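You operate a simulated robot arm through the tools that you are given. There is no shell and no other tool.

The job below is to be done with a simulated robot arm. You get a single attempt, and the scene is never put back.

Task
Put things in order on the top of the steel bench. At the end: the brown small carton from the top of the steel bench is on the silver steel tray; the white job card stands where the black pad stood; the clear jar from the top of the steel bench stands where the brown small carton stood; the black pad stands where the clear jar stood; whatever was shut is shut again. Leave all else as you found it, and nothing knocked over. Set down upright: small carton.

The check looks at the end state, three seconds after you hand in, the way a careful person would. Anything else that was tipped, shoved, dropped, spilled or broken makes it a failure.

Robot
A 5-joint arm with a two-finger parallel gripper, fixed in place. Base frame: the origin is at the foot of the arm, x ahead of it, y to its left, z up; the work surface is at about z = 0. Readings come in mm, degrees, newtons and seconds.
With the tool pointing down near the work surface it reaches from about 260 to 600 mm from the base axis. Its first joint turns from -66.0 to 66.0 degrees. The tool tilts only in the upright plane through the base axis and itself; it spins freely about its own axis. Payload 1.57 kg.
The TCP is the grasp point between the finger pads, 30 mm short of the fingertips. In the tool frame z runs along the fingers and y along their closing line. Largest opening 80 mm; finger width 17, thickness 12; the body of the gripper, 40 by 82 mm, starts 80 mm behind the TCP.
Orientation is that of the tool frame in the base frame, as a unit quaternion [w, x, y, z]. With the fingers straight down and closing along the base's y, the tool's x points along the base's -x, its y along +y and its z along -z.

Tools
- The arm moves only by the tool arm_command. Its argument "commands" is a list of rows, each a list of 6 numbers: the shift along the tool's x, y, z in mm, then the turn, a rotation vector about the tool's x, y, z in degrees. In form: [[dx, dy, dz, ax, ay, az], ...]. A call has 1 to 20 rows; each row shifts and turns the commanded pose from where the row before left it, along the tool's axes as they then stand. "gripper" is the finger opening in mm, from 0 to 80, set as the call begins (left out, the last holds). Rows are played at 5 a second. More than 50 mm and 8.6 degrees between two rows, or a gripper value outside its range, and nothing of the call is played. Where a pose cannot be reached the arm comes as near as it can. A force on the tool above 40 N (or 10 N above the force at the start of the call, whichever is more), or a blocked arm, ends the call early, and 0.2 s more pass. The fingers move at their own pace (about 153 mm/s each) and stop on an object; they squeeze with about 32 N. The grip force told is the motor's: it shows also when the fingers shut on nothing. Time passes only in rows, and 0.2 s behind the last, so rows that do not move let the fingers close. The reply holds the time, the measured pose of the TCP, the force on the tool along the base axes, the opening and the grip force, in the units named above and with some noise, with the torque about the TCP (base axes, N m) and any sound that the robot's microphone picked up.
- Cameras (640 x 400 px; columns grow to the right, rows downward): "scene" is fixed at [32.9, 394, 535.2]; the picture's right is [-0.75, -0.66, 0.00], its down [-0.40, 0.45, -0.80] and it looks along [0.53, -0.60, -0.60] (base axes); focal length 266 px, centre (320, 200). "wrist" rides on the gripper at [72, -7, -122] in the tool frame; the picture's right is [0.09, 1.00, 0.00], its down [-0.84, 0.08, -0.54] and it looks along [-0.54, 0.05, 0.84] (tool axes); focal length 238 px, centre (320, 200).
- camera(camera): a new picture of that camera. No time passes.
- locate(camera, pixels): for up to 12 pixels [column, row] of the newest picture of that camera ("zoom" is the newest enlarged one), the place [x, y, z] in the base frame of the surface seen there, good to about 3 mm, but the place of the scene camera against the robot may be out by one fixed shift of up to 25 mm in any direction. No time passes.
- enlarge(camera, box): a new picture of the part [left, top, right, bottom] of that camera's present view, enlarged. No time passes.
- sign_off(): hands the job in; it is judged then, once.

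Leave the gripper open and the arm clear of the work at the hand-in unless told otherwise.

The tools are called as name(argument=value, ...) on one line, values as JSON. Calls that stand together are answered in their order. arm_command: Moves the arm, as the interface text tells. Its arguments: {"type":"object","properties":{"commands":{"type":"array","items":{"type":"array","items":{"type":"number"}}},"gripper":{"type":"number"}},"required":["commands"]} The other tools are called the same way: camera (camera) takes a picture; locate (camera, pixels) gives the place of the surface under pixels of a picture; enlarge (camera, box) takes an enlarged picture of a part of a camera's view; sign_off () hands the job in.

At the start:

```text
time: 0.0
eef_pos: [388.7, 67.0, 349.4]
ee_rot: [0.0, 0.0, 1.0, 0.0]
contact_force: [0.4, -0.7, 0.2]
moment: [0.02, 0.04, -0.04]
width: 79.9
grip_force: 0.0
```

scene: 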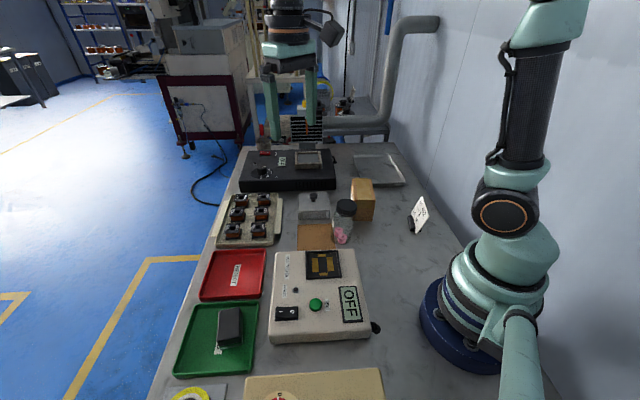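
wrist: 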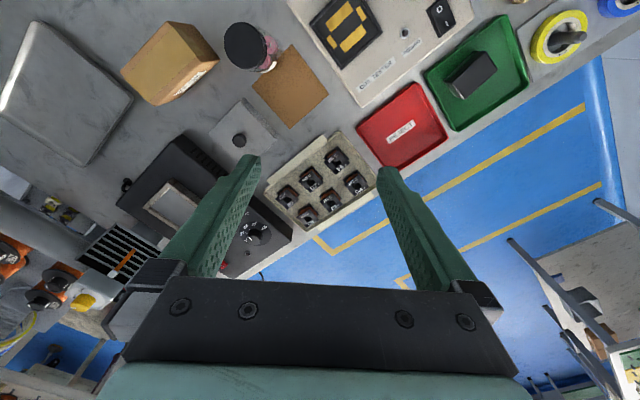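

I see a bench with a steel tray, brown carton, clear jar with a dark lid, a job card, a box with a switch and a socket, and trays. I can't yet tell which object is "the black pad", so I'll enlarge the scene around the middle and take closer views.

enlarge(camera="scene", box=[280, 140, 460, 260])

enlarge(camera="scene", box=[160, 230, 400, 400])

enlarge(camera="wrist", box=[0, 0, 320, 200])

enlarge(camera="wrist", box=[260, 0, 640, 230])

```text
3.33 times, centred on (370, 200) of scene
```

zoom: 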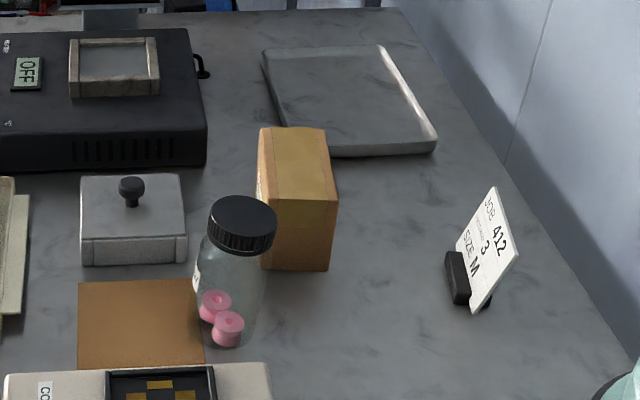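

```text
2.35 times, centred on (280, 315) of scene
```

zoom: 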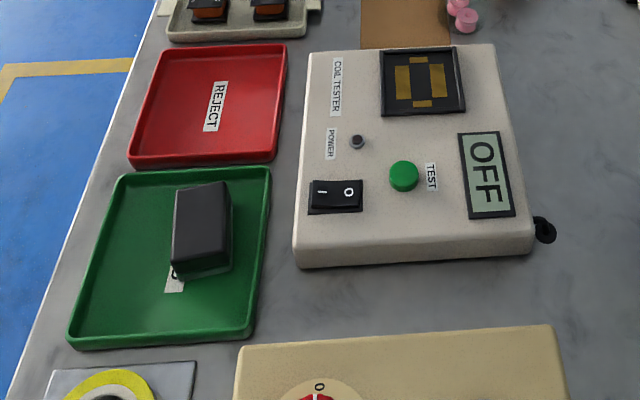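

```text
2.00 times, centred on (160, 100) of wrist
```

zoom: 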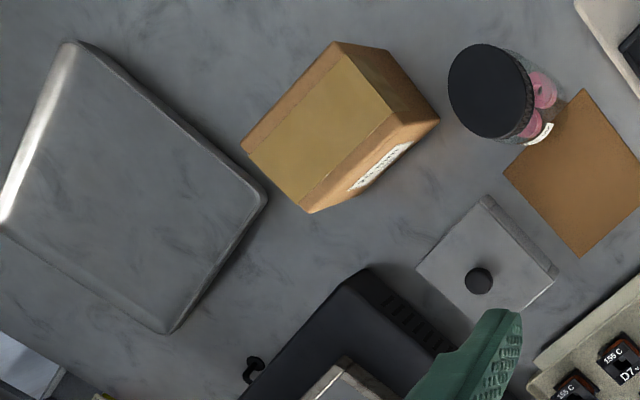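

```text
1.68 times, centred on (450, 115) of wrist
```

zoom: 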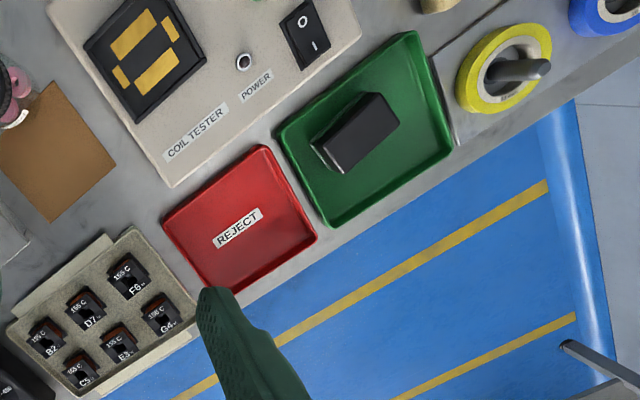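

The black pad looks like the black block lying in the green tray (around 470,73 in the wrist view). I'll locate points on the tray, carton, jar, pad and card, using the wrist camera wherever it sees them, and the scene camera on the same points to work out its shift.

locate(camera="wrist", pixels=[[65, 95], [36, 24], [130, 97], [86, 164], [2, 110], [168, 22], [218, 60], [156, 105], [122, 74], [245, 45], [262, 60], [290, 85]])

locate(camera="wrist", pixels=[[470, 73], [447, 82], [485, 50], [500, 70], [463, 98], [475, 60], [425, 70], [505, 18], [528, 78], [455, 132], [435, 95], [510, 90]])

locate(camera="scene", pixels=[[420, 205], [410, 222], [413, 215], [418, 230], [345, 205], [364, 185], [380, 170], [230, 325], [315, 237], [200, 340], [240, 305], [363, 215]])

```text
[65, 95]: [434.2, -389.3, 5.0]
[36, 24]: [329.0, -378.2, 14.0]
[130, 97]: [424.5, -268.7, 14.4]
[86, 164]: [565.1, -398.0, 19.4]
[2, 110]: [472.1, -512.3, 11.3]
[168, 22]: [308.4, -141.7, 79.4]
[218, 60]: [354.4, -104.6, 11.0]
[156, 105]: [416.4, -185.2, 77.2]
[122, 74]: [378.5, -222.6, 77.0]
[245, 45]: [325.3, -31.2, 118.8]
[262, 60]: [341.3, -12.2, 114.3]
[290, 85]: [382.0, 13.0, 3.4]
```

```text
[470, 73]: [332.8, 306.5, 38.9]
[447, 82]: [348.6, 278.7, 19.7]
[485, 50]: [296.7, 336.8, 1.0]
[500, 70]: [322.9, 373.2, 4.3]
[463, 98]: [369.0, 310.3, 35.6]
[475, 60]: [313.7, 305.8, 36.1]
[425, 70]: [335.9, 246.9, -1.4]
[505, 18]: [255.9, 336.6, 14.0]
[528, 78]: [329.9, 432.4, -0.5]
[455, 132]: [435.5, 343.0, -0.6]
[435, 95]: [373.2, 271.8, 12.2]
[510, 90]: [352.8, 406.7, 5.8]
```

```text
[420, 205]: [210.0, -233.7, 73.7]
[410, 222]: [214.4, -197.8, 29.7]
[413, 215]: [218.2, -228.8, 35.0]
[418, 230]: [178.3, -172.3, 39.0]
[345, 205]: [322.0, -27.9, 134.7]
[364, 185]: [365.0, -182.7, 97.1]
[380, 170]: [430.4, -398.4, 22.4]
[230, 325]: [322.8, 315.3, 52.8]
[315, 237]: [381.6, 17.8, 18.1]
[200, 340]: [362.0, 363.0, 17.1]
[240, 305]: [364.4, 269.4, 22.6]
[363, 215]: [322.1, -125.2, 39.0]
```

The scene camera reads about 15 mm high on z compared with the wrist camera. I'll zoom the wrist view onto the carton and jar (around 120-300, 10-130) to measure their corners.

enlarge(camera="wrist", box=[110, 10, 240, 115])

```text
3.81 times, centred on (175, 62) of wrist
```

zoom: 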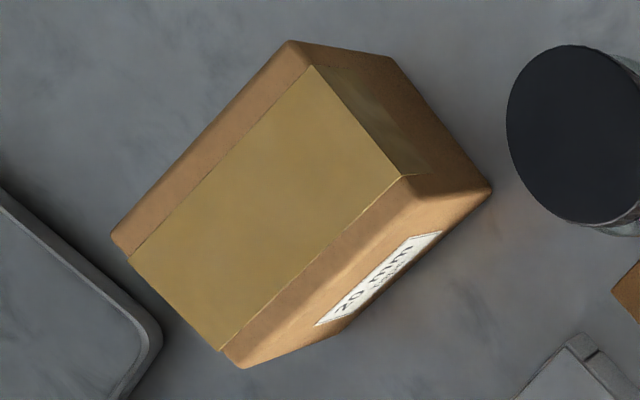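

The carton's top shows a tape band, with a label on one side. I'll locate its corners and edges in this zoom.

locate(camera="zoom", pixels=[[292, 48], [118, 238], [135, 260], [222, 345], [240, 360], [400, 175], [312, 70], [425, 185], [485, 190], [390, 65], [260, 200], [330, 280]])

```text
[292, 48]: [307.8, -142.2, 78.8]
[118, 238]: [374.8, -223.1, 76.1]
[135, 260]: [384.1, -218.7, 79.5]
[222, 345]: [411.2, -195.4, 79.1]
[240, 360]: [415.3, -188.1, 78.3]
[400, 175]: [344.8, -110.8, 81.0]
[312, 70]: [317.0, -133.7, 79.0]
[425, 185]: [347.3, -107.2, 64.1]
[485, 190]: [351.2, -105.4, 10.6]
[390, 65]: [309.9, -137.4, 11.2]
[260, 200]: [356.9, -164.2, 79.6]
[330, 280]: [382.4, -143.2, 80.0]
```

The carton measures about 107 × 54 × 79 mm, centred near (361, -165), with its long axis at about -50°. Now I'll zoom the wrist view on the jar, and check where the back wall and pipes are in the scene view.

enlarge(camera="wrist", box=[200, 5, 330, 110])

locate(camera="scene", pixels=[[440, 150], [420, 100], [470, 150], [400, 60], [385, 100], [350, 120], [370, 160], [378, 182], [358, 158], [392, 157], [405, 185], [440, 230]])

```text
3.81 times, centred on (265, 58) of wrist
```

zoom: 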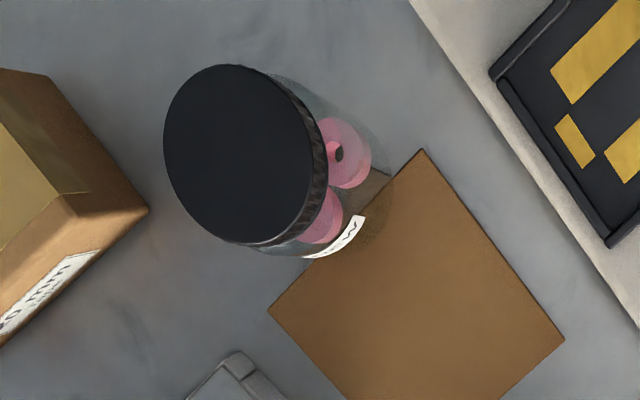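

```text
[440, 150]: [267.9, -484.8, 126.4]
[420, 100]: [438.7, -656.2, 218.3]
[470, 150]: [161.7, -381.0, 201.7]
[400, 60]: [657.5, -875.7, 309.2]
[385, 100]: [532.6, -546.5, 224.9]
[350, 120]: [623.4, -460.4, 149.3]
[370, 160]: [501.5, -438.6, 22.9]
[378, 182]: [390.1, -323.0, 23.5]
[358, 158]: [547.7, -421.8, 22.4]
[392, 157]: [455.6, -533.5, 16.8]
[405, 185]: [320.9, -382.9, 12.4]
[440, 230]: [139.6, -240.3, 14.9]
```

The wall lies along x + y ≈ -218, well clear of the tray. Next I'll locate the jar's lid edges and base in the zoom.

locate(camera="zoom", pixels=[[235, 155], [170, 140], [215, 70], [300, 120], [305, 200], [240, 236], [185, 205], [260, 78], [325, 245], [360, 215], [420, 155], [385, 175]])

```text
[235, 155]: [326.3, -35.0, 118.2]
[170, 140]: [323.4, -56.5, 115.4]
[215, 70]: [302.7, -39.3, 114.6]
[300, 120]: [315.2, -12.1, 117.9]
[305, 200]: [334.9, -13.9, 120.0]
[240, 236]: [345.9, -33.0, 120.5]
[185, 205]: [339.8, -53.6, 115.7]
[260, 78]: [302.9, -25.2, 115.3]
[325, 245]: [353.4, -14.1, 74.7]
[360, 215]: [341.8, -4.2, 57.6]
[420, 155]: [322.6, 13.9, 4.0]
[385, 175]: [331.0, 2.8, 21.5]
```

The jar's lid is about 48 mm across, centred near (325, -33), with its top at z ≈ 118. I'll locate the brown square's corners and the knob box, since they're the jar's neighbours.

locate(camera="zoom", pixels=[[420, 160], [276, 310], [555, 340], [345, 390], [450, 270], [345, 230], [300, 260], [240, 370], [410, 20], [620, 300], [150, 205], [130, 300]])

enlarge(camera="wrist", box=[400, 0, 560, 140])

```text
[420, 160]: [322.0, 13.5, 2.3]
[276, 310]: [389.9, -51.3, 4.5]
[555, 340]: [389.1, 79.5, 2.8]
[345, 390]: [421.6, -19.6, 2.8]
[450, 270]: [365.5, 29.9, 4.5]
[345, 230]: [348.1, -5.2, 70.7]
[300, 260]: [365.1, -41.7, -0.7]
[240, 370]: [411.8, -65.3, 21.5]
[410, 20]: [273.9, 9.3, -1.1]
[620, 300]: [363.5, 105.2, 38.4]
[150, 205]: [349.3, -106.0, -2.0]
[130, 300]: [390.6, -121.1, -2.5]
```

```text
2.86 times, centred on (480, 70) of wrist
```

zoom: 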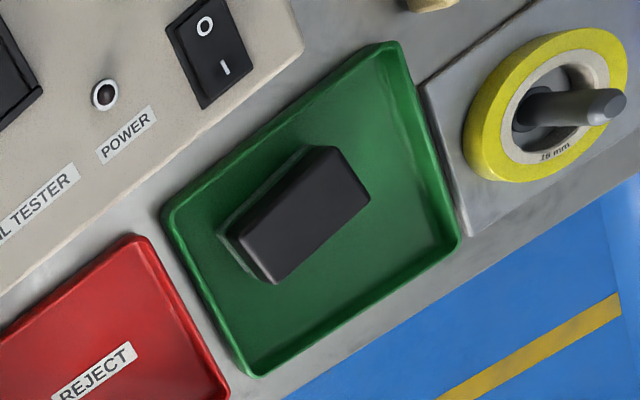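

The brown square's nearest edge is about 32 mm from the jar's centre. Now I'll locate the pad's corners, the green tray's rims, and the tray's neighbours in this zoom.

locate(camera="zoom", pixels=[[330, 152], [365, 193], [275, 275], [243, 240], [300, 205], [225, 235], [310, 148], [255, 275], [175, 222], [390, 48], [455, 240], [255, 368]])

locate(camera="zoom", pixels=[[350, 280], [380, 130], [215, 285], [300, 120], [260, 190], [340, 160], [268, 255], [250, 320], [430, 200], [300, 15], [100, 225], [590, 105]])

```text
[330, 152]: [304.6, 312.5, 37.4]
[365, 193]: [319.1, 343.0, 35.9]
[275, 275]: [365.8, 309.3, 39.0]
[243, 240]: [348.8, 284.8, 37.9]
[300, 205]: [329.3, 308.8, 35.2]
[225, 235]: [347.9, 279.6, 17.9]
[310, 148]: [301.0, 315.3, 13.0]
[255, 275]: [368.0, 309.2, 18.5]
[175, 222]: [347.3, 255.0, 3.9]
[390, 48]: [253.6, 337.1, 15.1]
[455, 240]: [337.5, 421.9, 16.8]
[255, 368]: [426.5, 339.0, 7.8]
```

```text
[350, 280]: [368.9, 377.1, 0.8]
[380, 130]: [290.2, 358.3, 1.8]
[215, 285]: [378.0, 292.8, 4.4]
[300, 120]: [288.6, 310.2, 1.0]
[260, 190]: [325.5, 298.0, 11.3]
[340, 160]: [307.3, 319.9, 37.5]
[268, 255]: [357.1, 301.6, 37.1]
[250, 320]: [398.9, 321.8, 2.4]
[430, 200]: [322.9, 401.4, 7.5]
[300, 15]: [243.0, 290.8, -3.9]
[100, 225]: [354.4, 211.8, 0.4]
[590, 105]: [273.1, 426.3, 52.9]
```

The pad is about 58 × 35 × 37 mm, centred near (334, 312), with its long axis at about -34°. I'll start with the carton by moving above it at a safe height (z ≈ 250). I then spin the tool 50° so the fingers close across its 54 mm width.

arm_command(commands=[[4.62, -38.67, 16.6, 0, 0, 0], [4.62, -38.67, 16.6, 0, 0, 0], [4.62, -38.67, 16.6, 0, 0, 0], [4.62, -38.67, 16.6, 0, 0, 0], [4.62, -38.67, 16.6, 0, 0, 0], [4.62, -38.67, 16.6, 0, 0, 0], [0, 0, 0, 0, 0, 7.143], [0, 0, 0, 0, 0, 7.143], [0, 0, 0, 0, 0, 7.143], [0, 0, 0, 0, 0, 7.143], [0, 0, 0, 0, 0, 7.143], [0, 0, 0, 0, 0, 7.143], [0, 0, 0, 0, 0, 7.143], [0, 0, 0, 0, 0, 0]], gripper=80)

```text
time: 3.0
eef_pos: [362.3, -165.3, 249.8]
ee_rot: [0.0, 0.423, 0.906, -0.001]
contact_force: [-0.3, 0.2, 0.1]
moment: [-0.02, 0.0, -0.01]
width: 79.8
grip_force: 0.2
```

The pose is as expected. I'll take a wrist picture to check alignment over the carton.

camera(camera="wrist")

camera(camera="scene")

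```text
taken
```

wrist: 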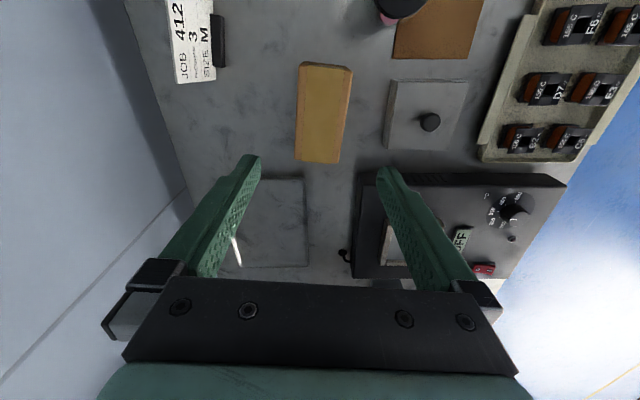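

```text
taken
```

scene: 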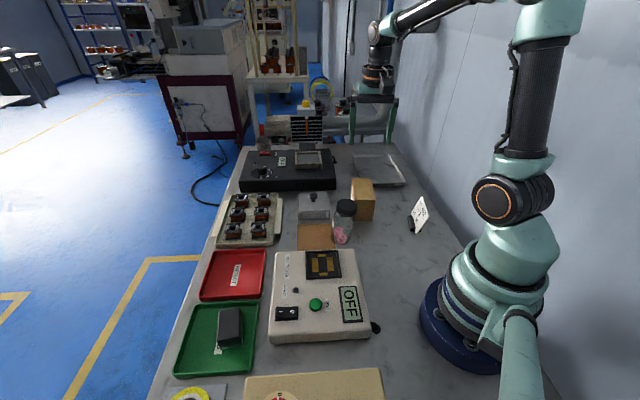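

The card is now visible in the wrist view at (190, 40). I'll zoom on the carton to refine its centre, and on the card.

enlarge(camera="wrist", box=[270, 50, 380, 175])

locate(camera="wrist", pixels=[[304, 66], [349, 70], [299, 160], [338, 161], [324, 110], [303, 110], [345, 110], [240, 265], [305, 262], [303, 182], [232, 185], [270, 225]])

enlarge(camera="wrist", box=[140, 0, 260, 95])

```text
3.20 times, centred on (325, 112) of wrist
```

zoom: 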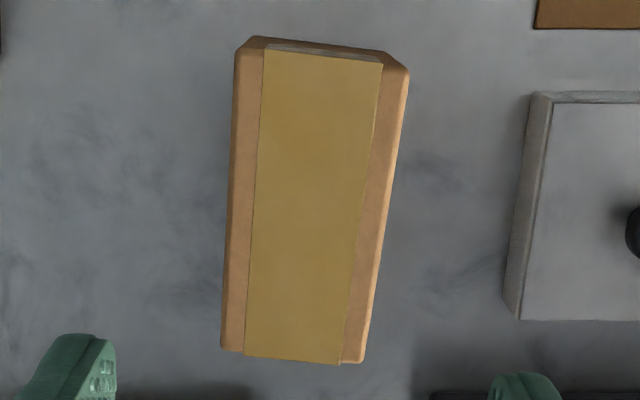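

```text
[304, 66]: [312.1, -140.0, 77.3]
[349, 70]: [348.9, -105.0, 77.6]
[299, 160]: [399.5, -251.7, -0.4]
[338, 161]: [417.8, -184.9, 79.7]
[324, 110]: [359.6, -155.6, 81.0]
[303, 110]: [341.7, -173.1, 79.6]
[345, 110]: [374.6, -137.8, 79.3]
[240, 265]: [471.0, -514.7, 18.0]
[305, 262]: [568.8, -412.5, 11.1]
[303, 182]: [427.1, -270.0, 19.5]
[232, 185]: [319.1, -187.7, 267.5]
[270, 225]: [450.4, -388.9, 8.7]
```

```text
4.21 times, centred on (200, 48) of wrist
```

zoom: 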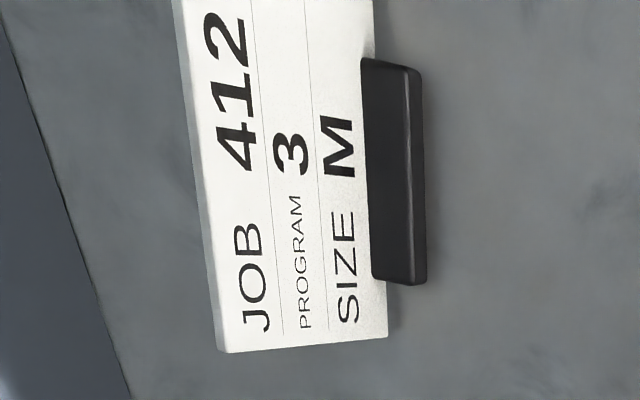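

The carton is centred under the tool and aligned within a couple of degrees. I'll descend to z ≈ 50, with the fingers straddling it.

arm_command(commands=[[0, 0, 35, 0, 0, 0], [0, 0, 35, 0, 0, 0], [0, 0, 35, 0, 0, 0], [0, 0, 35, 0, 0, 0], [0, 0, 30, 0, 0, 0], [0, 0, 20, 0, 0, 0], [0, 0, 10, 0, 0, 0], [0, 0, 0, 0, 0, 0]])

```text
time: 4.8
eef_pos: [362.2, -164.8, 47.4]
ee_rot: [0.0, 0.423, 0.906, 0.0]
contact_force: [-0.2, 0.7, 0.6]
moment: [0.0, -0.03, -0.02]
width: 79.9
grip_force: 0.0
```

The arm reached z 47 with no contact. Now I'll close on the carton.

arm_command(commands=[[0, 0, 0, 0, 0, 0], [0, 0, 0, 0, 0, 0], [0, 0, 0, 0, 0, 0], [0, 0, 0, 0, 0, 0]], gripper=40)

camera(camera="wrist")

```text
time: 5.8
eef_pos: [361.5, -164.2, 48.2]
ee_rot: [0.001, 0.423, 0.906, -0.001]
contact_force: [-1.1, -0.7, -0.1]
moment: [0.02, 0.04, 0.03]
width: 59.9
grip_force: 31.5
```

```text
taken
```

wrist: 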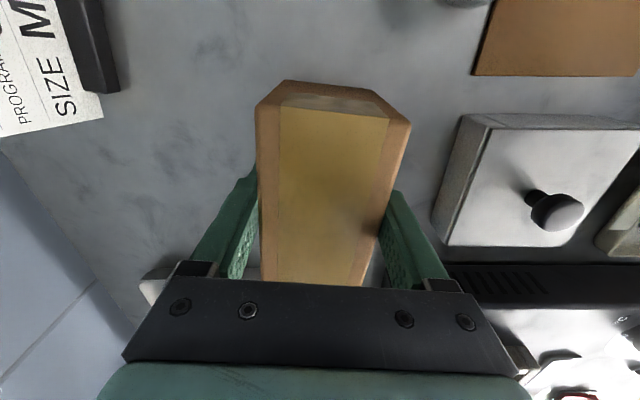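

The grip reads 32 N at a width of 60 mm. I'll lift 70 mm gently.

arm_command(commands=[[0, 0, -8, 0, 0, 0], [0, 0, -15, 0, 0, 0], [0, 0, -20, 0, 0, 0], [0, 0, -20, 0, 0, 0], [0, 0, -15, 0, 0, 0], [0, 0, 0, 0, 0, 0]])

camera(camera="wrist")

camera(camera="scene")

```text
time: 7.2
eef_pos: [362.6, -165.8, 126.4]
ee_rot: [0.0, 0.422, 0.907, -0.001]
contact_force: [0.2, 0.2, -3.3]
moment: [0.05, 0.08, -0.01]
width: 59.8
grip_force: 32.0
```

```text
taken
```

wrist: 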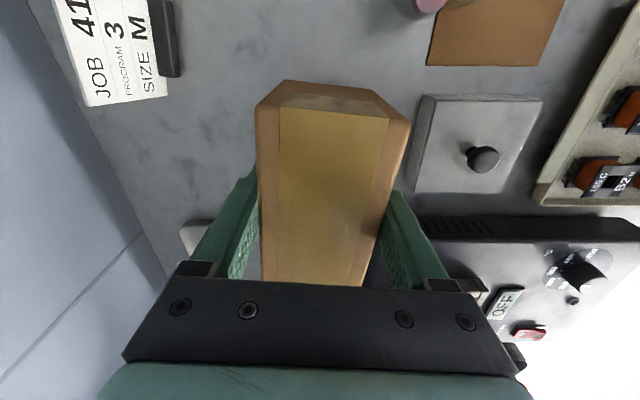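

```text
taken
```

scene: 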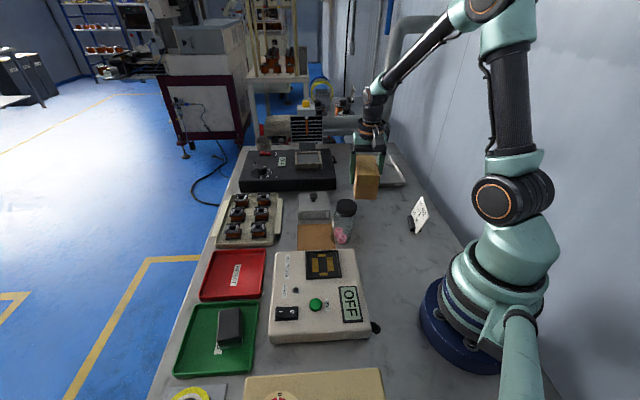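

The carton is held firmly and weighs about 3.3 N. I'll carry it over the tray to about (440, -383) and turn 6° to line it up with the tray.

arm_command(commands=[[-27.0, -10.05, 0, 0, 0, 0], [-27.0, -10.05, 0, 0, 0, 0], [-27.0, -10.05, 0, 0, 0, 0], [-27.0, -10.05, 0, 0, 0, 0], [-27.0, -10.05, 0, 0, 0, 0], [-27.0, -10.05, 0, 0, 0, 0], [-27.0, -10.05, 0, 0, 0, 0], [-27.0, -10.05, 0, 0, 0, 0], [0, 0, 0, 0, 0, -3], [0, 0, 0, 0, 0, -3], [0, 0, 0, 0, 0, 0]])

camera(camera="wrist")

camera(camera="scene")

```text
time: 9.6
eef_pos: [438.5, -383.4, 125.4]
ee_rot: [0.0, 0.374, 0.927, 0.0]
contact_force: [0.0, 0.1, -3.7]
moment: [0.06, 0.02, -0.02]
width: 59.5
grip_force: 32.4
```

```text
taken
```

wrist: 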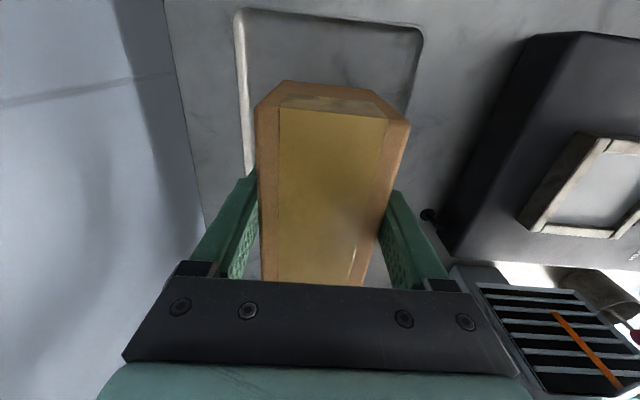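

```text
taken
```

scene: 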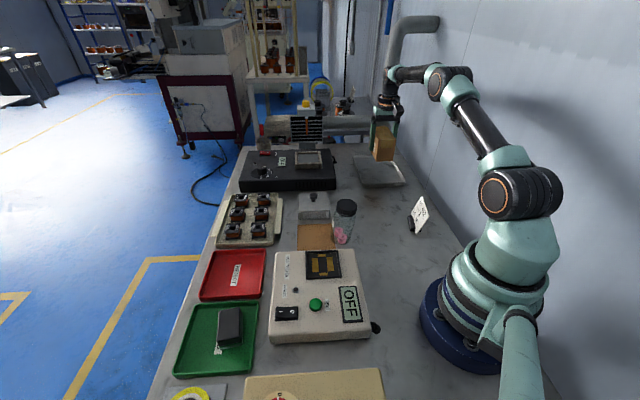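

The carton is over the tray. I'll verify the tray rim's position from this view before lowering.

locate(camera="wrist", pixels=[[242, 14], [415, 30], [250, 140], [403, 100], [300, 50], [350, 60], [247, 75], [412, 65], [270, 60], [390, 70], [430, 215], [450, 245]])

```text
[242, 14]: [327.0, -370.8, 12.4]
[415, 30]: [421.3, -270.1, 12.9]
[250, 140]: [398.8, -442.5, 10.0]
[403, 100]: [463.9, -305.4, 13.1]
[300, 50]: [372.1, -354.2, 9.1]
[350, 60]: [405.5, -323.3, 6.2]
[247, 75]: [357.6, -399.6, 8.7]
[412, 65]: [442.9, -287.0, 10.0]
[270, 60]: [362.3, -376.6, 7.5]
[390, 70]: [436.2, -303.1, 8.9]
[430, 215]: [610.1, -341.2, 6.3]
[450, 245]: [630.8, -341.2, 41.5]
```

The near rim corners are at (327, -371) and (421, -270), so the carton is over the tray's middle. I'll lower to just above the tray floor.

arm_command(commands=[[0, 0, 20, 0, 0, 0], [0, 0, 20, 0, 0, 0], [0, 0, 15, 0, 0, 0], [0, 0, 6, 0, 0, 0], [0, 0, 0, 0, 0, 0]])

```text
time: 10.8
eef_pos: [439.0, -382.6, 64.1]
ee_rot: [0.0, 0.374, 0.927, 0.0]
contact_force: [0.3, -0.4, -3.3]
moment: [0.0, 0.01, 0.03]
width: 59.2
grip_force: 32.3
```

No contact yet at z 64. I'll lower in small steps and watch the force.

arm_command(commands=[[0, 0, 3, 0, 0, 0], [0, 0, 2, 0, 0, 0], [0, 0, 2, 0, 0, 0], [0, 0, 0, 0, 0, 0]])

```text
time: 11.8
eef_pos: [438.5, -382.0, 58.3]
ee_rot: [-0.001, 0.374, 0.927, -0.001]
contact_force: [0.1, 0.6, -3.0]
moment: [0.02, 0.01, -0.04]
width: 59.6
grip_force: 32.2
```

It's still hanging free at z 58, so I'll continue in 1.5 mm steps.

arm_command(commands=[[0, 0, 1.5, 0, 0, 0], [0, 0, 1.5, 0, 0, 0], [0, 0, 0, 0, 0, 0]])

```text
time: 12.6
eef_pos: [439.6, -383.0, 57.2]
ee_rot: [0.0, 0.375, 0.927, 0.0]
contact_force: [0.2, 0.8, -1.8]
moment: [0.01, 0.08, -0.02]
width: 60.1
grip_force: 32.6
```

The force is easing (-1.8 N), so contact is starting. I'll lower a little more.

arm_command(commands=[[0, 0, 1.5, 0, 0, 0], [0, 0, 0, 0, 0, 0]])

```text
time: 13.2
eef_pos: [439.8, -383.7, 57.6]
ee_rot: [0.001, 0.374, 0.927, 0.0]
contact_force: [-8.7, 5.1, 20.1]
moment: [0.41, 0.53, -0.04]
width: 59.8
grip_force: 31.4
```

The carton is now firmly on the tray floor (20 N). I'll ease off 1 mm and then open.

arm_command(commands=[[0, 0, -1.2, 0, 0, 0], [0, 0, 0, 0, 0, 0]])

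camera(camera="scene")

enlarge(camera="scene", box=[330, 90, 430, 200])

```text
time: 13.8
eef_pos: [439.5, -383.6, 56.8]
ee_rot: [0.001, 0.375, 0.927, 0.0]
contact_force: [-1.7, -4.2, 14.1]
moment: [0.42, 0.54, 0.17]
width: 59.9
grip_force: 32.3
```

```text
taken
```

scene: 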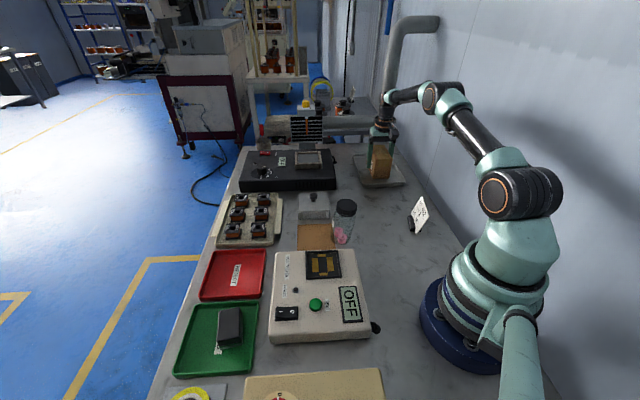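

```text
3.64 times, centred on (380, 145) of scene
```

zoom: 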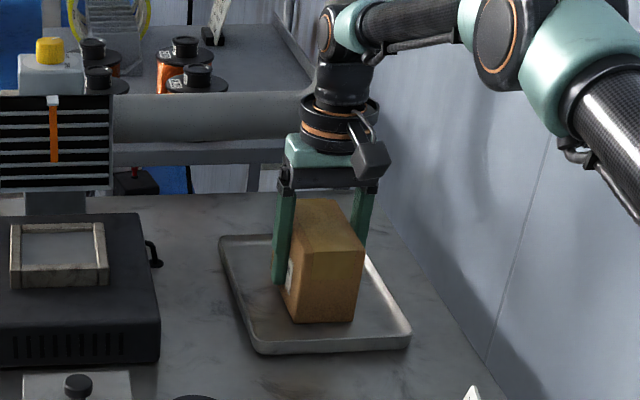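

The carton stands upright inside the tray. I'll open the fingers and rise straight up.

arm_command(commands=[[0, 0, 0, 0, 0, 0], [0, 0, 0, 0, 0, 0], [0, 0, -10, 0, 0, 0], [0, 0, -30, 0, 0, 0], [0, 0, -40, 0, 0, 0], [0, 0, -40, 0, 0, 0], [0, 0, -40, 0, 0, 0], [0, 0, -30, 0, 0, 0], [0, 0, 0, 0, 0, 0]], gripper=80)

camera(camera="wrist")

camera(camera="scene")

enlarge(camera="scene", box=[330, 90, 430, 200])

```text
time: 15.8
eef_pos: [435.9, -378.7, 244.0]
ee_rot: [0.0, 0.375, 0.927, 0.0]
contact_force: [0.1, -0.4, 0.1]
moment: [0.0, -0.02, -0.02]
width: 79.7
grip_force: 0.2
out of reach, approached as far as the arm can: row 8
```

```text
taken
```

wrist: 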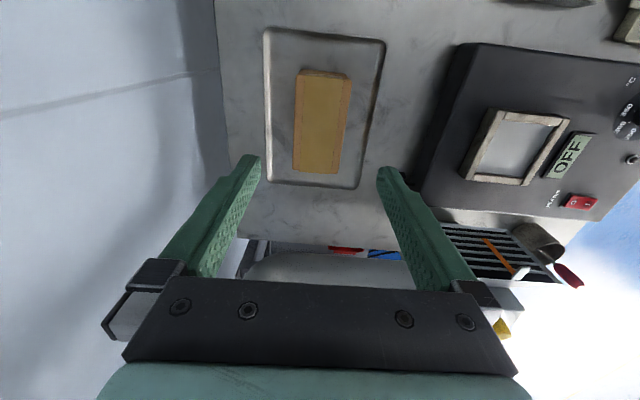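

```text
taken
```

scene: 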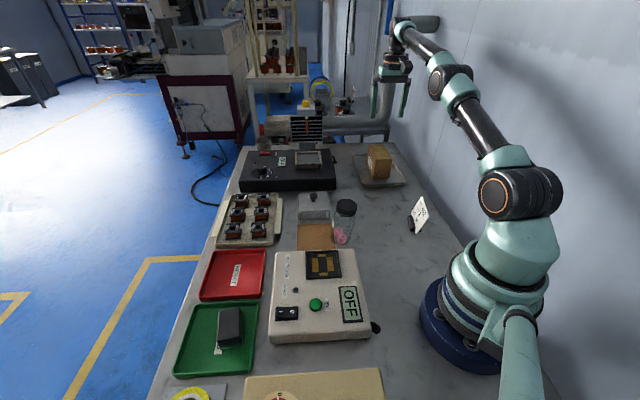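

```text
3.64 times, centred on (380, 145) of scene
```

zoom: 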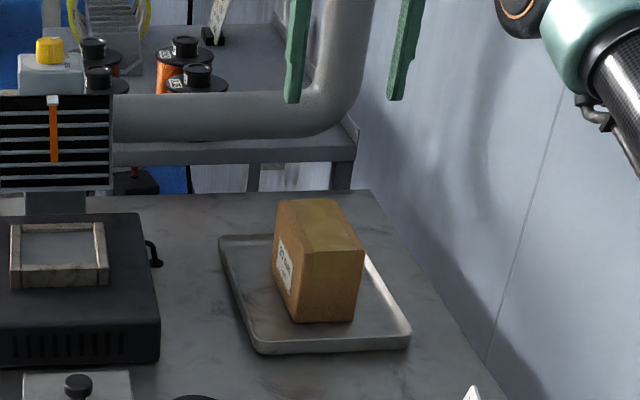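

The carton stands upright in the tray and I'm clear of it. Next is the jar, so I'll zoom the scene view on it to compare lid and body widths before choosing the grip height.

enlarge(camera="scene", box=[310, 185, 390, 255])

```text
5.71 times, centred on (350, 220) of scene
```

zoom: 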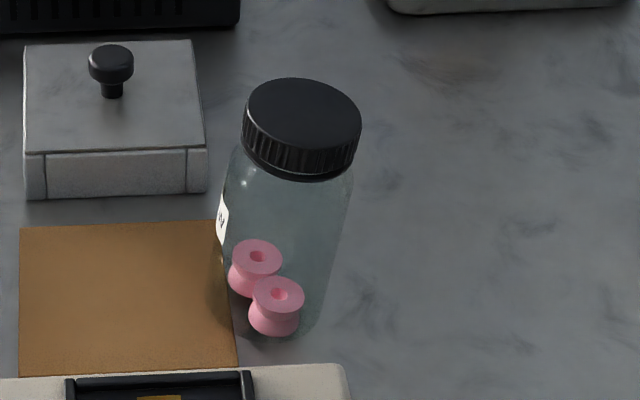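

The jar's glass body (about 53 mm) is slightly wider than its lid, so I can grip the glass below the lid. I'll move over the jar at z ≈ 245, keeping the present spin, which closes across the bench and clear of the tester.

arm_command(commands=[[32, 17.2, 0, 0, 0, 0], [32, 17.2, 0, 0, 0, 0], [32, 17.2, 0, 0, 0, 0], [32, 17.2, 0, 0, 0, 0], [32, 17.2, 0, 0, 0, 0], [32, 17.2, 0, 0, 0, 0], [32, 17.2, 0, 0, 0, 0], [32, 17.2, 0, 0, 0, 0], [32, 17.2, 0, 0, 0, 0], [32, 17.2, 0, 0, 0, 0], [0, 0, 0, 0, 0, 0]])

camera(camera="wrist")

enlarge(camera="wrist", box=[250, 40, 410, 180])

```text
time: 18.2
eef_pos: [326.4, -34.0, 244.8]
ee_rot: [0.0, 0.375, 0.927, 0.0]
contact_force: [-0.1, 0.1, -0.3]
moment: [-0.02, 0.04, 0.01]
width: 80.0
grip_force: 0.0
```

```text
taken
```

wrist: 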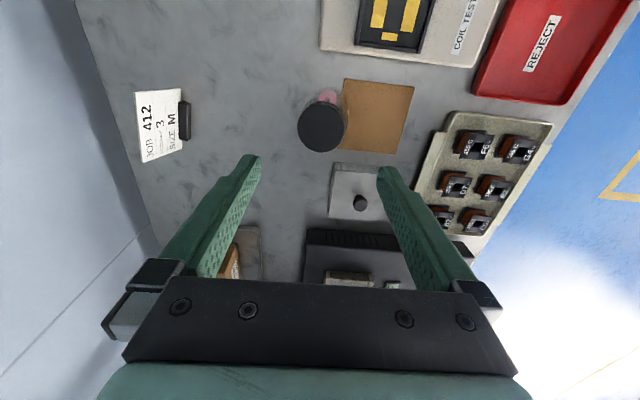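

```text
2.86 times, centred on (330, 110) of wrist
```

zoom: 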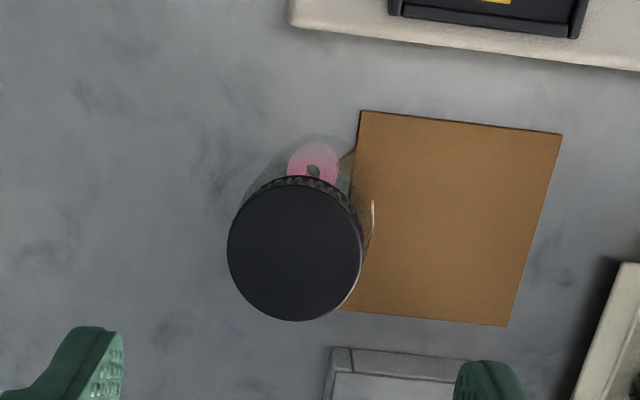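

The jar is beneath the tool. I'll locate its lid edges again from here to centre the grip, plus card points for later.

locate(camera="zoom", pixels=[[295, 250], [235, 250], [355, 250], [293, 190], [297, 313], [335, 200], [250, 205], [250, 295], [340, 295], [268, 160], [252, 175], [365, 120]])

enlarge(camera="wrist", box=[115, 75, 215, 175])

```text
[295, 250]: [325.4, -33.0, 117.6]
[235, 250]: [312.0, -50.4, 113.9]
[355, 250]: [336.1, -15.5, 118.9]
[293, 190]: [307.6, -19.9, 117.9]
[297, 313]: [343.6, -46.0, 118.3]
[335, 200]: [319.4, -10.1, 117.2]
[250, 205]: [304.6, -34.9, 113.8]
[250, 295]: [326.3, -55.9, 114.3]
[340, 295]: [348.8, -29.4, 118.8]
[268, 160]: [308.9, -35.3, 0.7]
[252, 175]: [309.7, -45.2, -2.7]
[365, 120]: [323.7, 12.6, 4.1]
```

```text
4.00 times, centred on (165, 125) of wrist
```

zoom: 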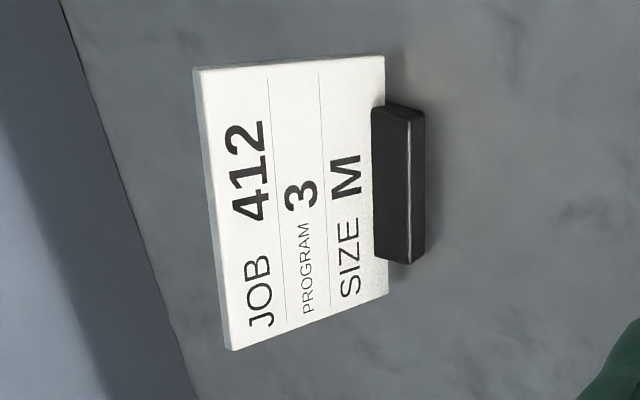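

The jar axis is at (325, -33), within 2 mm of the tool. I'll locate the card's corners in this zoom while it's in view.

locate(camera="zoom", pixels=[[200, 75], [237, 342], [380, 62], [383, 290], [290, 190], [395, 110], [390, 250], [420, 120], [412, 255], [400, 185], [416, 185], [375, 185]])

```text
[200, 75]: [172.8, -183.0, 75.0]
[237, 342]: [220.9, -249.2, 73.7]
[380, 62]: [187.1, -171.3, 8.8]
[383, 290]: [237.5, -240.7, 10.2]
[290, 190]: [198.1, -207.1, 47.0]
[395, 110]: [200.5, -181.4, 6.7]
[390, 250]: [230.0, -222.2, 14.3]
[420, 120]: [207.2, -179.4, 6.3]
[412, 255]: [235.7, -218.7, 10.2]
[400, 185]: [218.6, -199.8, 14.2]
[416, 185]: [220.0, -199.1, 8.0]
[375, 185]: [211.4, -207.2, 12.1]
```

The card is about 84 mm wide, leans back about 15°, and sits in a small black foot about 50 mm long. I'll deal with it last. Now I'll lower over the jar to z ≈ 58, which keeps the gripper body above the lid.

arm_command(commands=[[0, 0, 35, 0, 0, 0], [0, 0, 35, 0, 0, 0], [0, 0, 35, 0, 0, 0], [0, 0, 35, 0, 0, 0], [0, 0, 25, 0, 0, 0], [0, 0, 15, 0, 0, 0], [0, 0, 7, 0, 0, 0], [0, 0, 0, 0, 0, 0]])

camera(camera="wrist")

camera(camera="scene")

enlarge(camera="scene", box=[280, 150, 400, 260])

```text
time: 20.0
eef_pos: [325.1, -31.9, 56.4]
ee_rot: [0.0, 0.374, 0.927, -0.001]
contact_force: [0.3, 0.3, 0.2]
moment: [-0.05, 0.02, -0.01]
width: 79.6
grip_force: 0.0
```

```text
taken
```

wrist: 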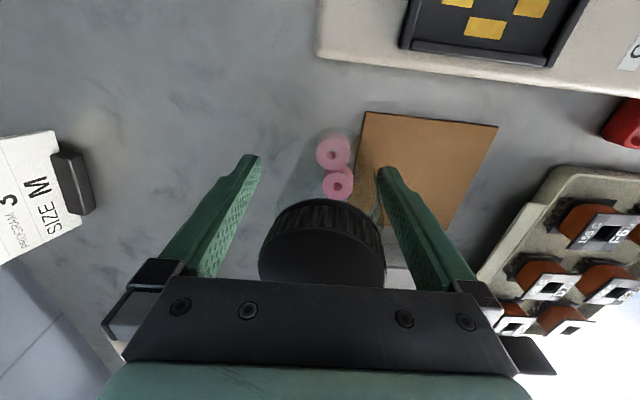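

```text
taken
```

scene: 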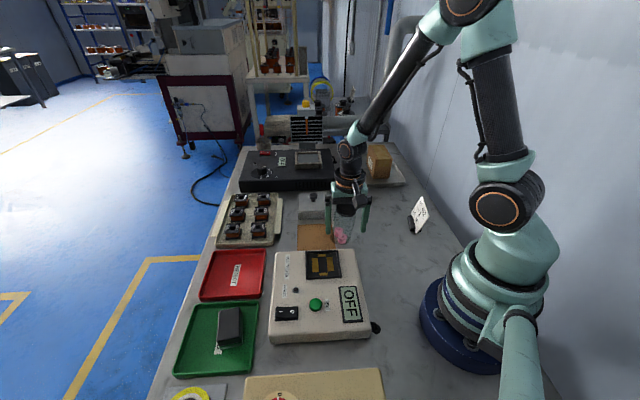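

```text
3.64 times, centred on (340, 205) of scene
```

zoom: 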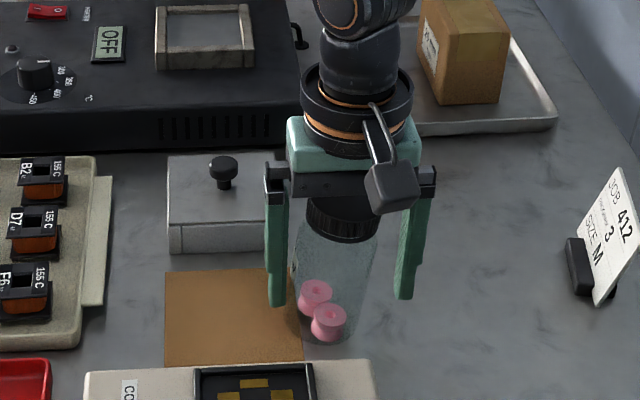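

The fingers straddle the jar evenly. I'll close on the glass.

arm_command(commands=[[0, 0, 0, 0, 0, 0], [0, 0, 0, 0, 0, 0], [0, 0, 0, 0, 0, 0], [0, 0, 0, 0, 0, 0]], gripper=40)

camera(camera="wrist")

```text
time: 21.0
eef_pos: [323.0, -31.9, 56.7]
ee_rot: [-0.001, 0.374, 0.927, 0.0]
contact_force: [0.5, -0.6, -0.2]
moment: [-0.03, -0.01, -0.01]
width: 54.1
grip_force: 31.7
```

```text
taken
```

wrist: 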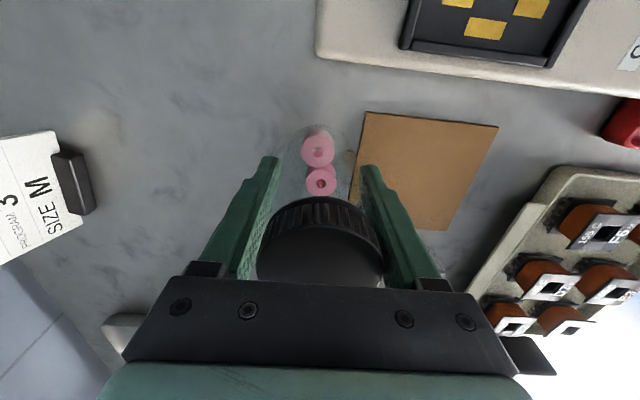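

The fingers hold at 54 mm. The spools look slightly shifted, so I'll check the scene view for the jar being straight.

camera(camera="scene")

enlarge(camera="scene", box=[290, 160, 390, 260])

enlarge(camera="wrist", box=[240, 90, 400, 290])

```text
taken
```

scene: 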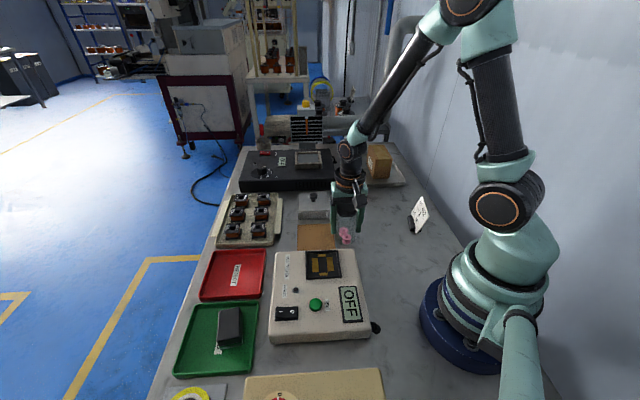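

```text
4.00 times, centred on (340, 210) of scene
```

zoom: 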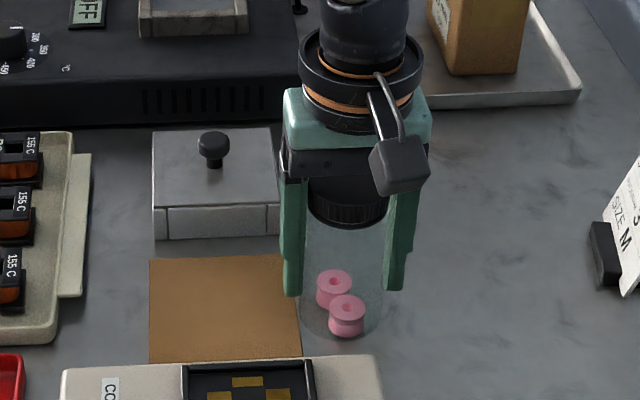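

```text
2.00 times, centred on (320, 190) of wrist
```

zoom: 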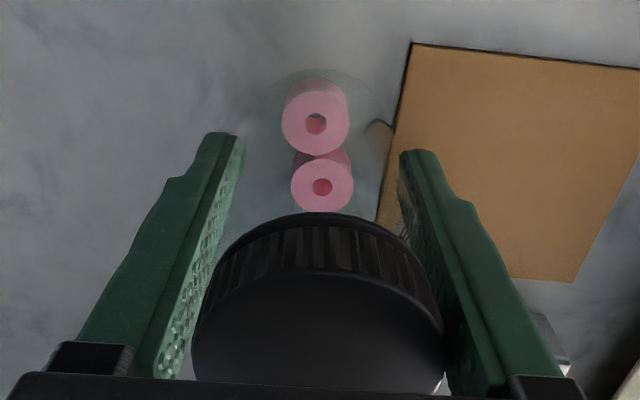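

The jar is upright and held squarely. I'll lift it 60 mm gently and check.

arm_command(commands=[[0, 0, -5, 0, 0, 0], [0, 0, -10, 0, 0, 0], [0, 0, -15, 0, 0, 0], [0, 0, -15, 0, 0, 0], [0, 0, -10, 0, 0, 0], [0, 0, -5, 0, 0, 0], [0, 0, 0, 0, 0, 0]])

camera(camera="wrist")

camera(camera="scene")

```text
time: 22.6
eef_pos: [323.3, -33.0, 116.8]
ee_rot: [0.0, 0.375, 0.927, 0.0]
contact_force: [0.7, -0.2, -1.7]
moment: [0.02, 0.01, 0.0]
width: 54.0
grip_force: 31.8
```

```text
taken
```

wrist: 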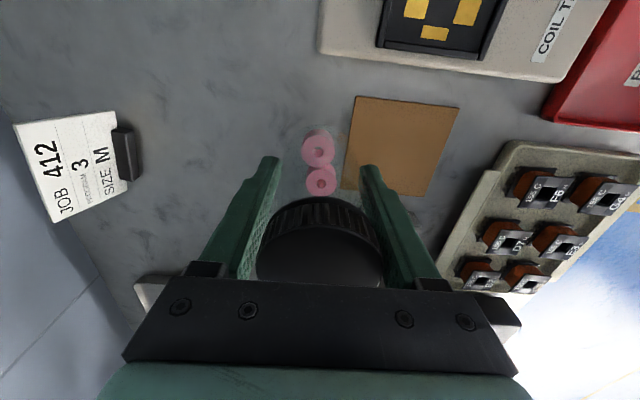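

```text
taken
```

scene: 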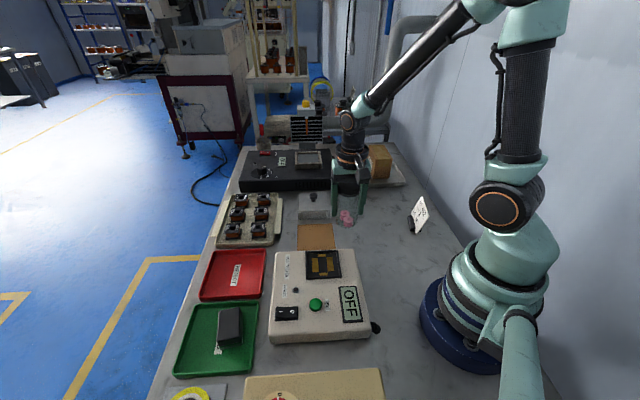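

The jar is held upright with its spools inside. I'll carry it to the carton's old spot at (361, -165).

arm_command(commands=[[-10, -5.7, 0, 0, 0, 0], [-20, -11.6, 0, 0, 0, 0], [-20, -11.6, 0, 0, 0, 0], [-20, -11.6, 0, 0, 0, 0], [-20, -11.6, 0, 0, 0, 0], [-18, -10.4, 0, 0, 0, 0], [-10, -5.8, 0, 0, 0, 0], [0, 0, 0, 0, 0, 0]])

```text
time: 24.4
eef_pos: [360.9, -165.6, 117.6]
ee_rot: [0.0, 0.374, 0.927, 0.0]
contact_force: [-0.1, -0.3, -0.6]
moment: [0.0, 0.0, -0.01]
width: 53.9
grip_force: 32.0
```

I'm over the spot. I'll lower to just above the bench: 56 mm down, then small steps.

arm_command(commands=[[0, 0, 10, 0, 0, 0], [0, 0, 15, 0, 0, 0], [0, 0, 15, 0, 0, 0], [0, 0, 10, 0, 0, 0], [0, 0, 5, 0, 0, 0], [0, 0, 2, 0, 0, 0], [0, 0, 0, 0, 0, 0]])

arm_command(commands=[[0, 0, 1.5, 0, 0, 0], [0, 0, 0, 0, 0, 0]])

```text
time: 26.0
eef_pos: [362.4, -163.7, 59.3]
ee_rot: [0.0, 0.375, 0.927, 0.0]
contact_force: [0.0, -0.9, -0.4]
moment: [0.01, -0.02, 0.01]
width: 53.8
grip_force: 31.9
```

```text
time: 26.6
eef_pos: [362.2, -164.4, 57.4]
ee_rot: [0.0, 0.375, 0.927, 0.0]
contact_force: [-1.1, 0.5, -0.7]
moment: [-0.01, 0.03, -0.01]
width: 53.6
grip_force: 31.9
```

The jar isn't touching yet. I'll take another small step down.

arm_command(commands=[[0, 0, 1, 0, 0, 0], [0, 0, 0, 0, 0, 0]])

arm_command(commands=[[0, 0, 0.7, 0, 0, 0], [0, 0, 0, 0, 0, 0]])

```text
time: 27.2
eef_pos: [362.1, -165.3, 57.2]
ee_rot: [0.0, 0.374, 0.927, 0.0]
contact_force: [-0.8, -0.8, 2.2]
moment: [-0.02, 0.02, 0.02]
width: 53.7
grip_force: 31.6
```

```text
time: 27.8
eef_pos: [361.7, -164.3, 56.9]
ee_rot: [0.0, 0.375, 0.927, 0.0]
contact_force: [-3.8, -2.3, 11.3]
moment: [-0.03, 0.11, -0.02]
width: 53.8
grip_force: 31.8
```

The jar is now on the bench (11 N). I'll ease off slightly, open, and rise straight up.

arm_command(commands=[[0, 0, -0.6, 0, 0, 0], [0, 0, 0, 0, 0, 0]])

arm_command(commands=[[0, 0, 0, 0, 0, 0], [0, 0, 0, 0, 0, 0], [0, 0, 0, 0, 0, 0], [0, 0, -10, 0, 0, 0], [0, 0, -25, 0, 0, 0], [0, 0, -40, 0, 0, 0], [0, 0, -40, 0, 0, 0], [0, 0, -40, 0, 0, 0], [0, 0, -35, 0, 0, 0], [0, 0, 0, 0, 0, 0]], gripper=80)

camera(camera="wrist")

camera(camera="scene")

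enlarge(camera="scene", box=[300, 140, 440, 250])

```text
time: 28.4
eef_pos: [360.4, -164.0, 57.4]
ee_rot: [-0.001, 0.375, 0.927, 0.001]
contact_force: [-0.4, 0.5, -0.6]
moment: [-0.03, 0.02, -0.03]
width: 53.7
grip_force: 32.3
```

```text
time: 30.6
eef_pos: [363.0, -164.0, 247.5]
ee_rot: [0.0, 0.375, 0.927, 0.0]
contact_force: [-0.8, -0.1, -0.2]
moment: [-0.01, -0.01, -0.02]
width: 80.1
grip_force: 0.0
```

```text
taken
```

wrist: 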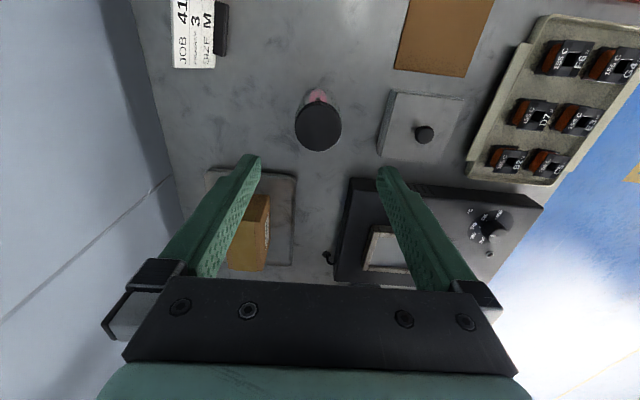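

```text
taken
```

scene: 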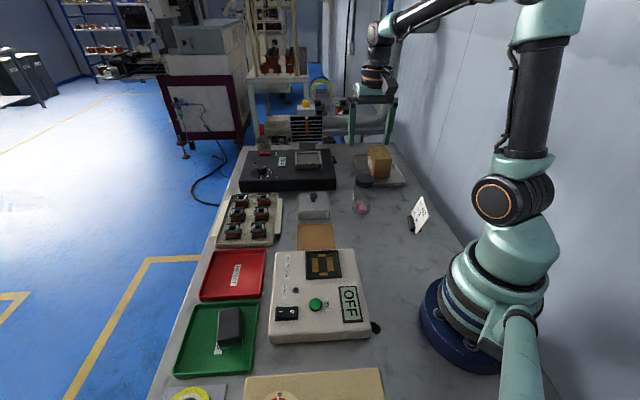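

```text
3.64 times, centred on (370, 195) of scene
```

zoom: 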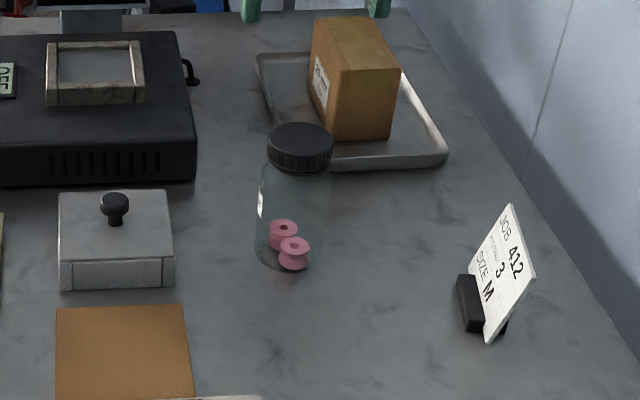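

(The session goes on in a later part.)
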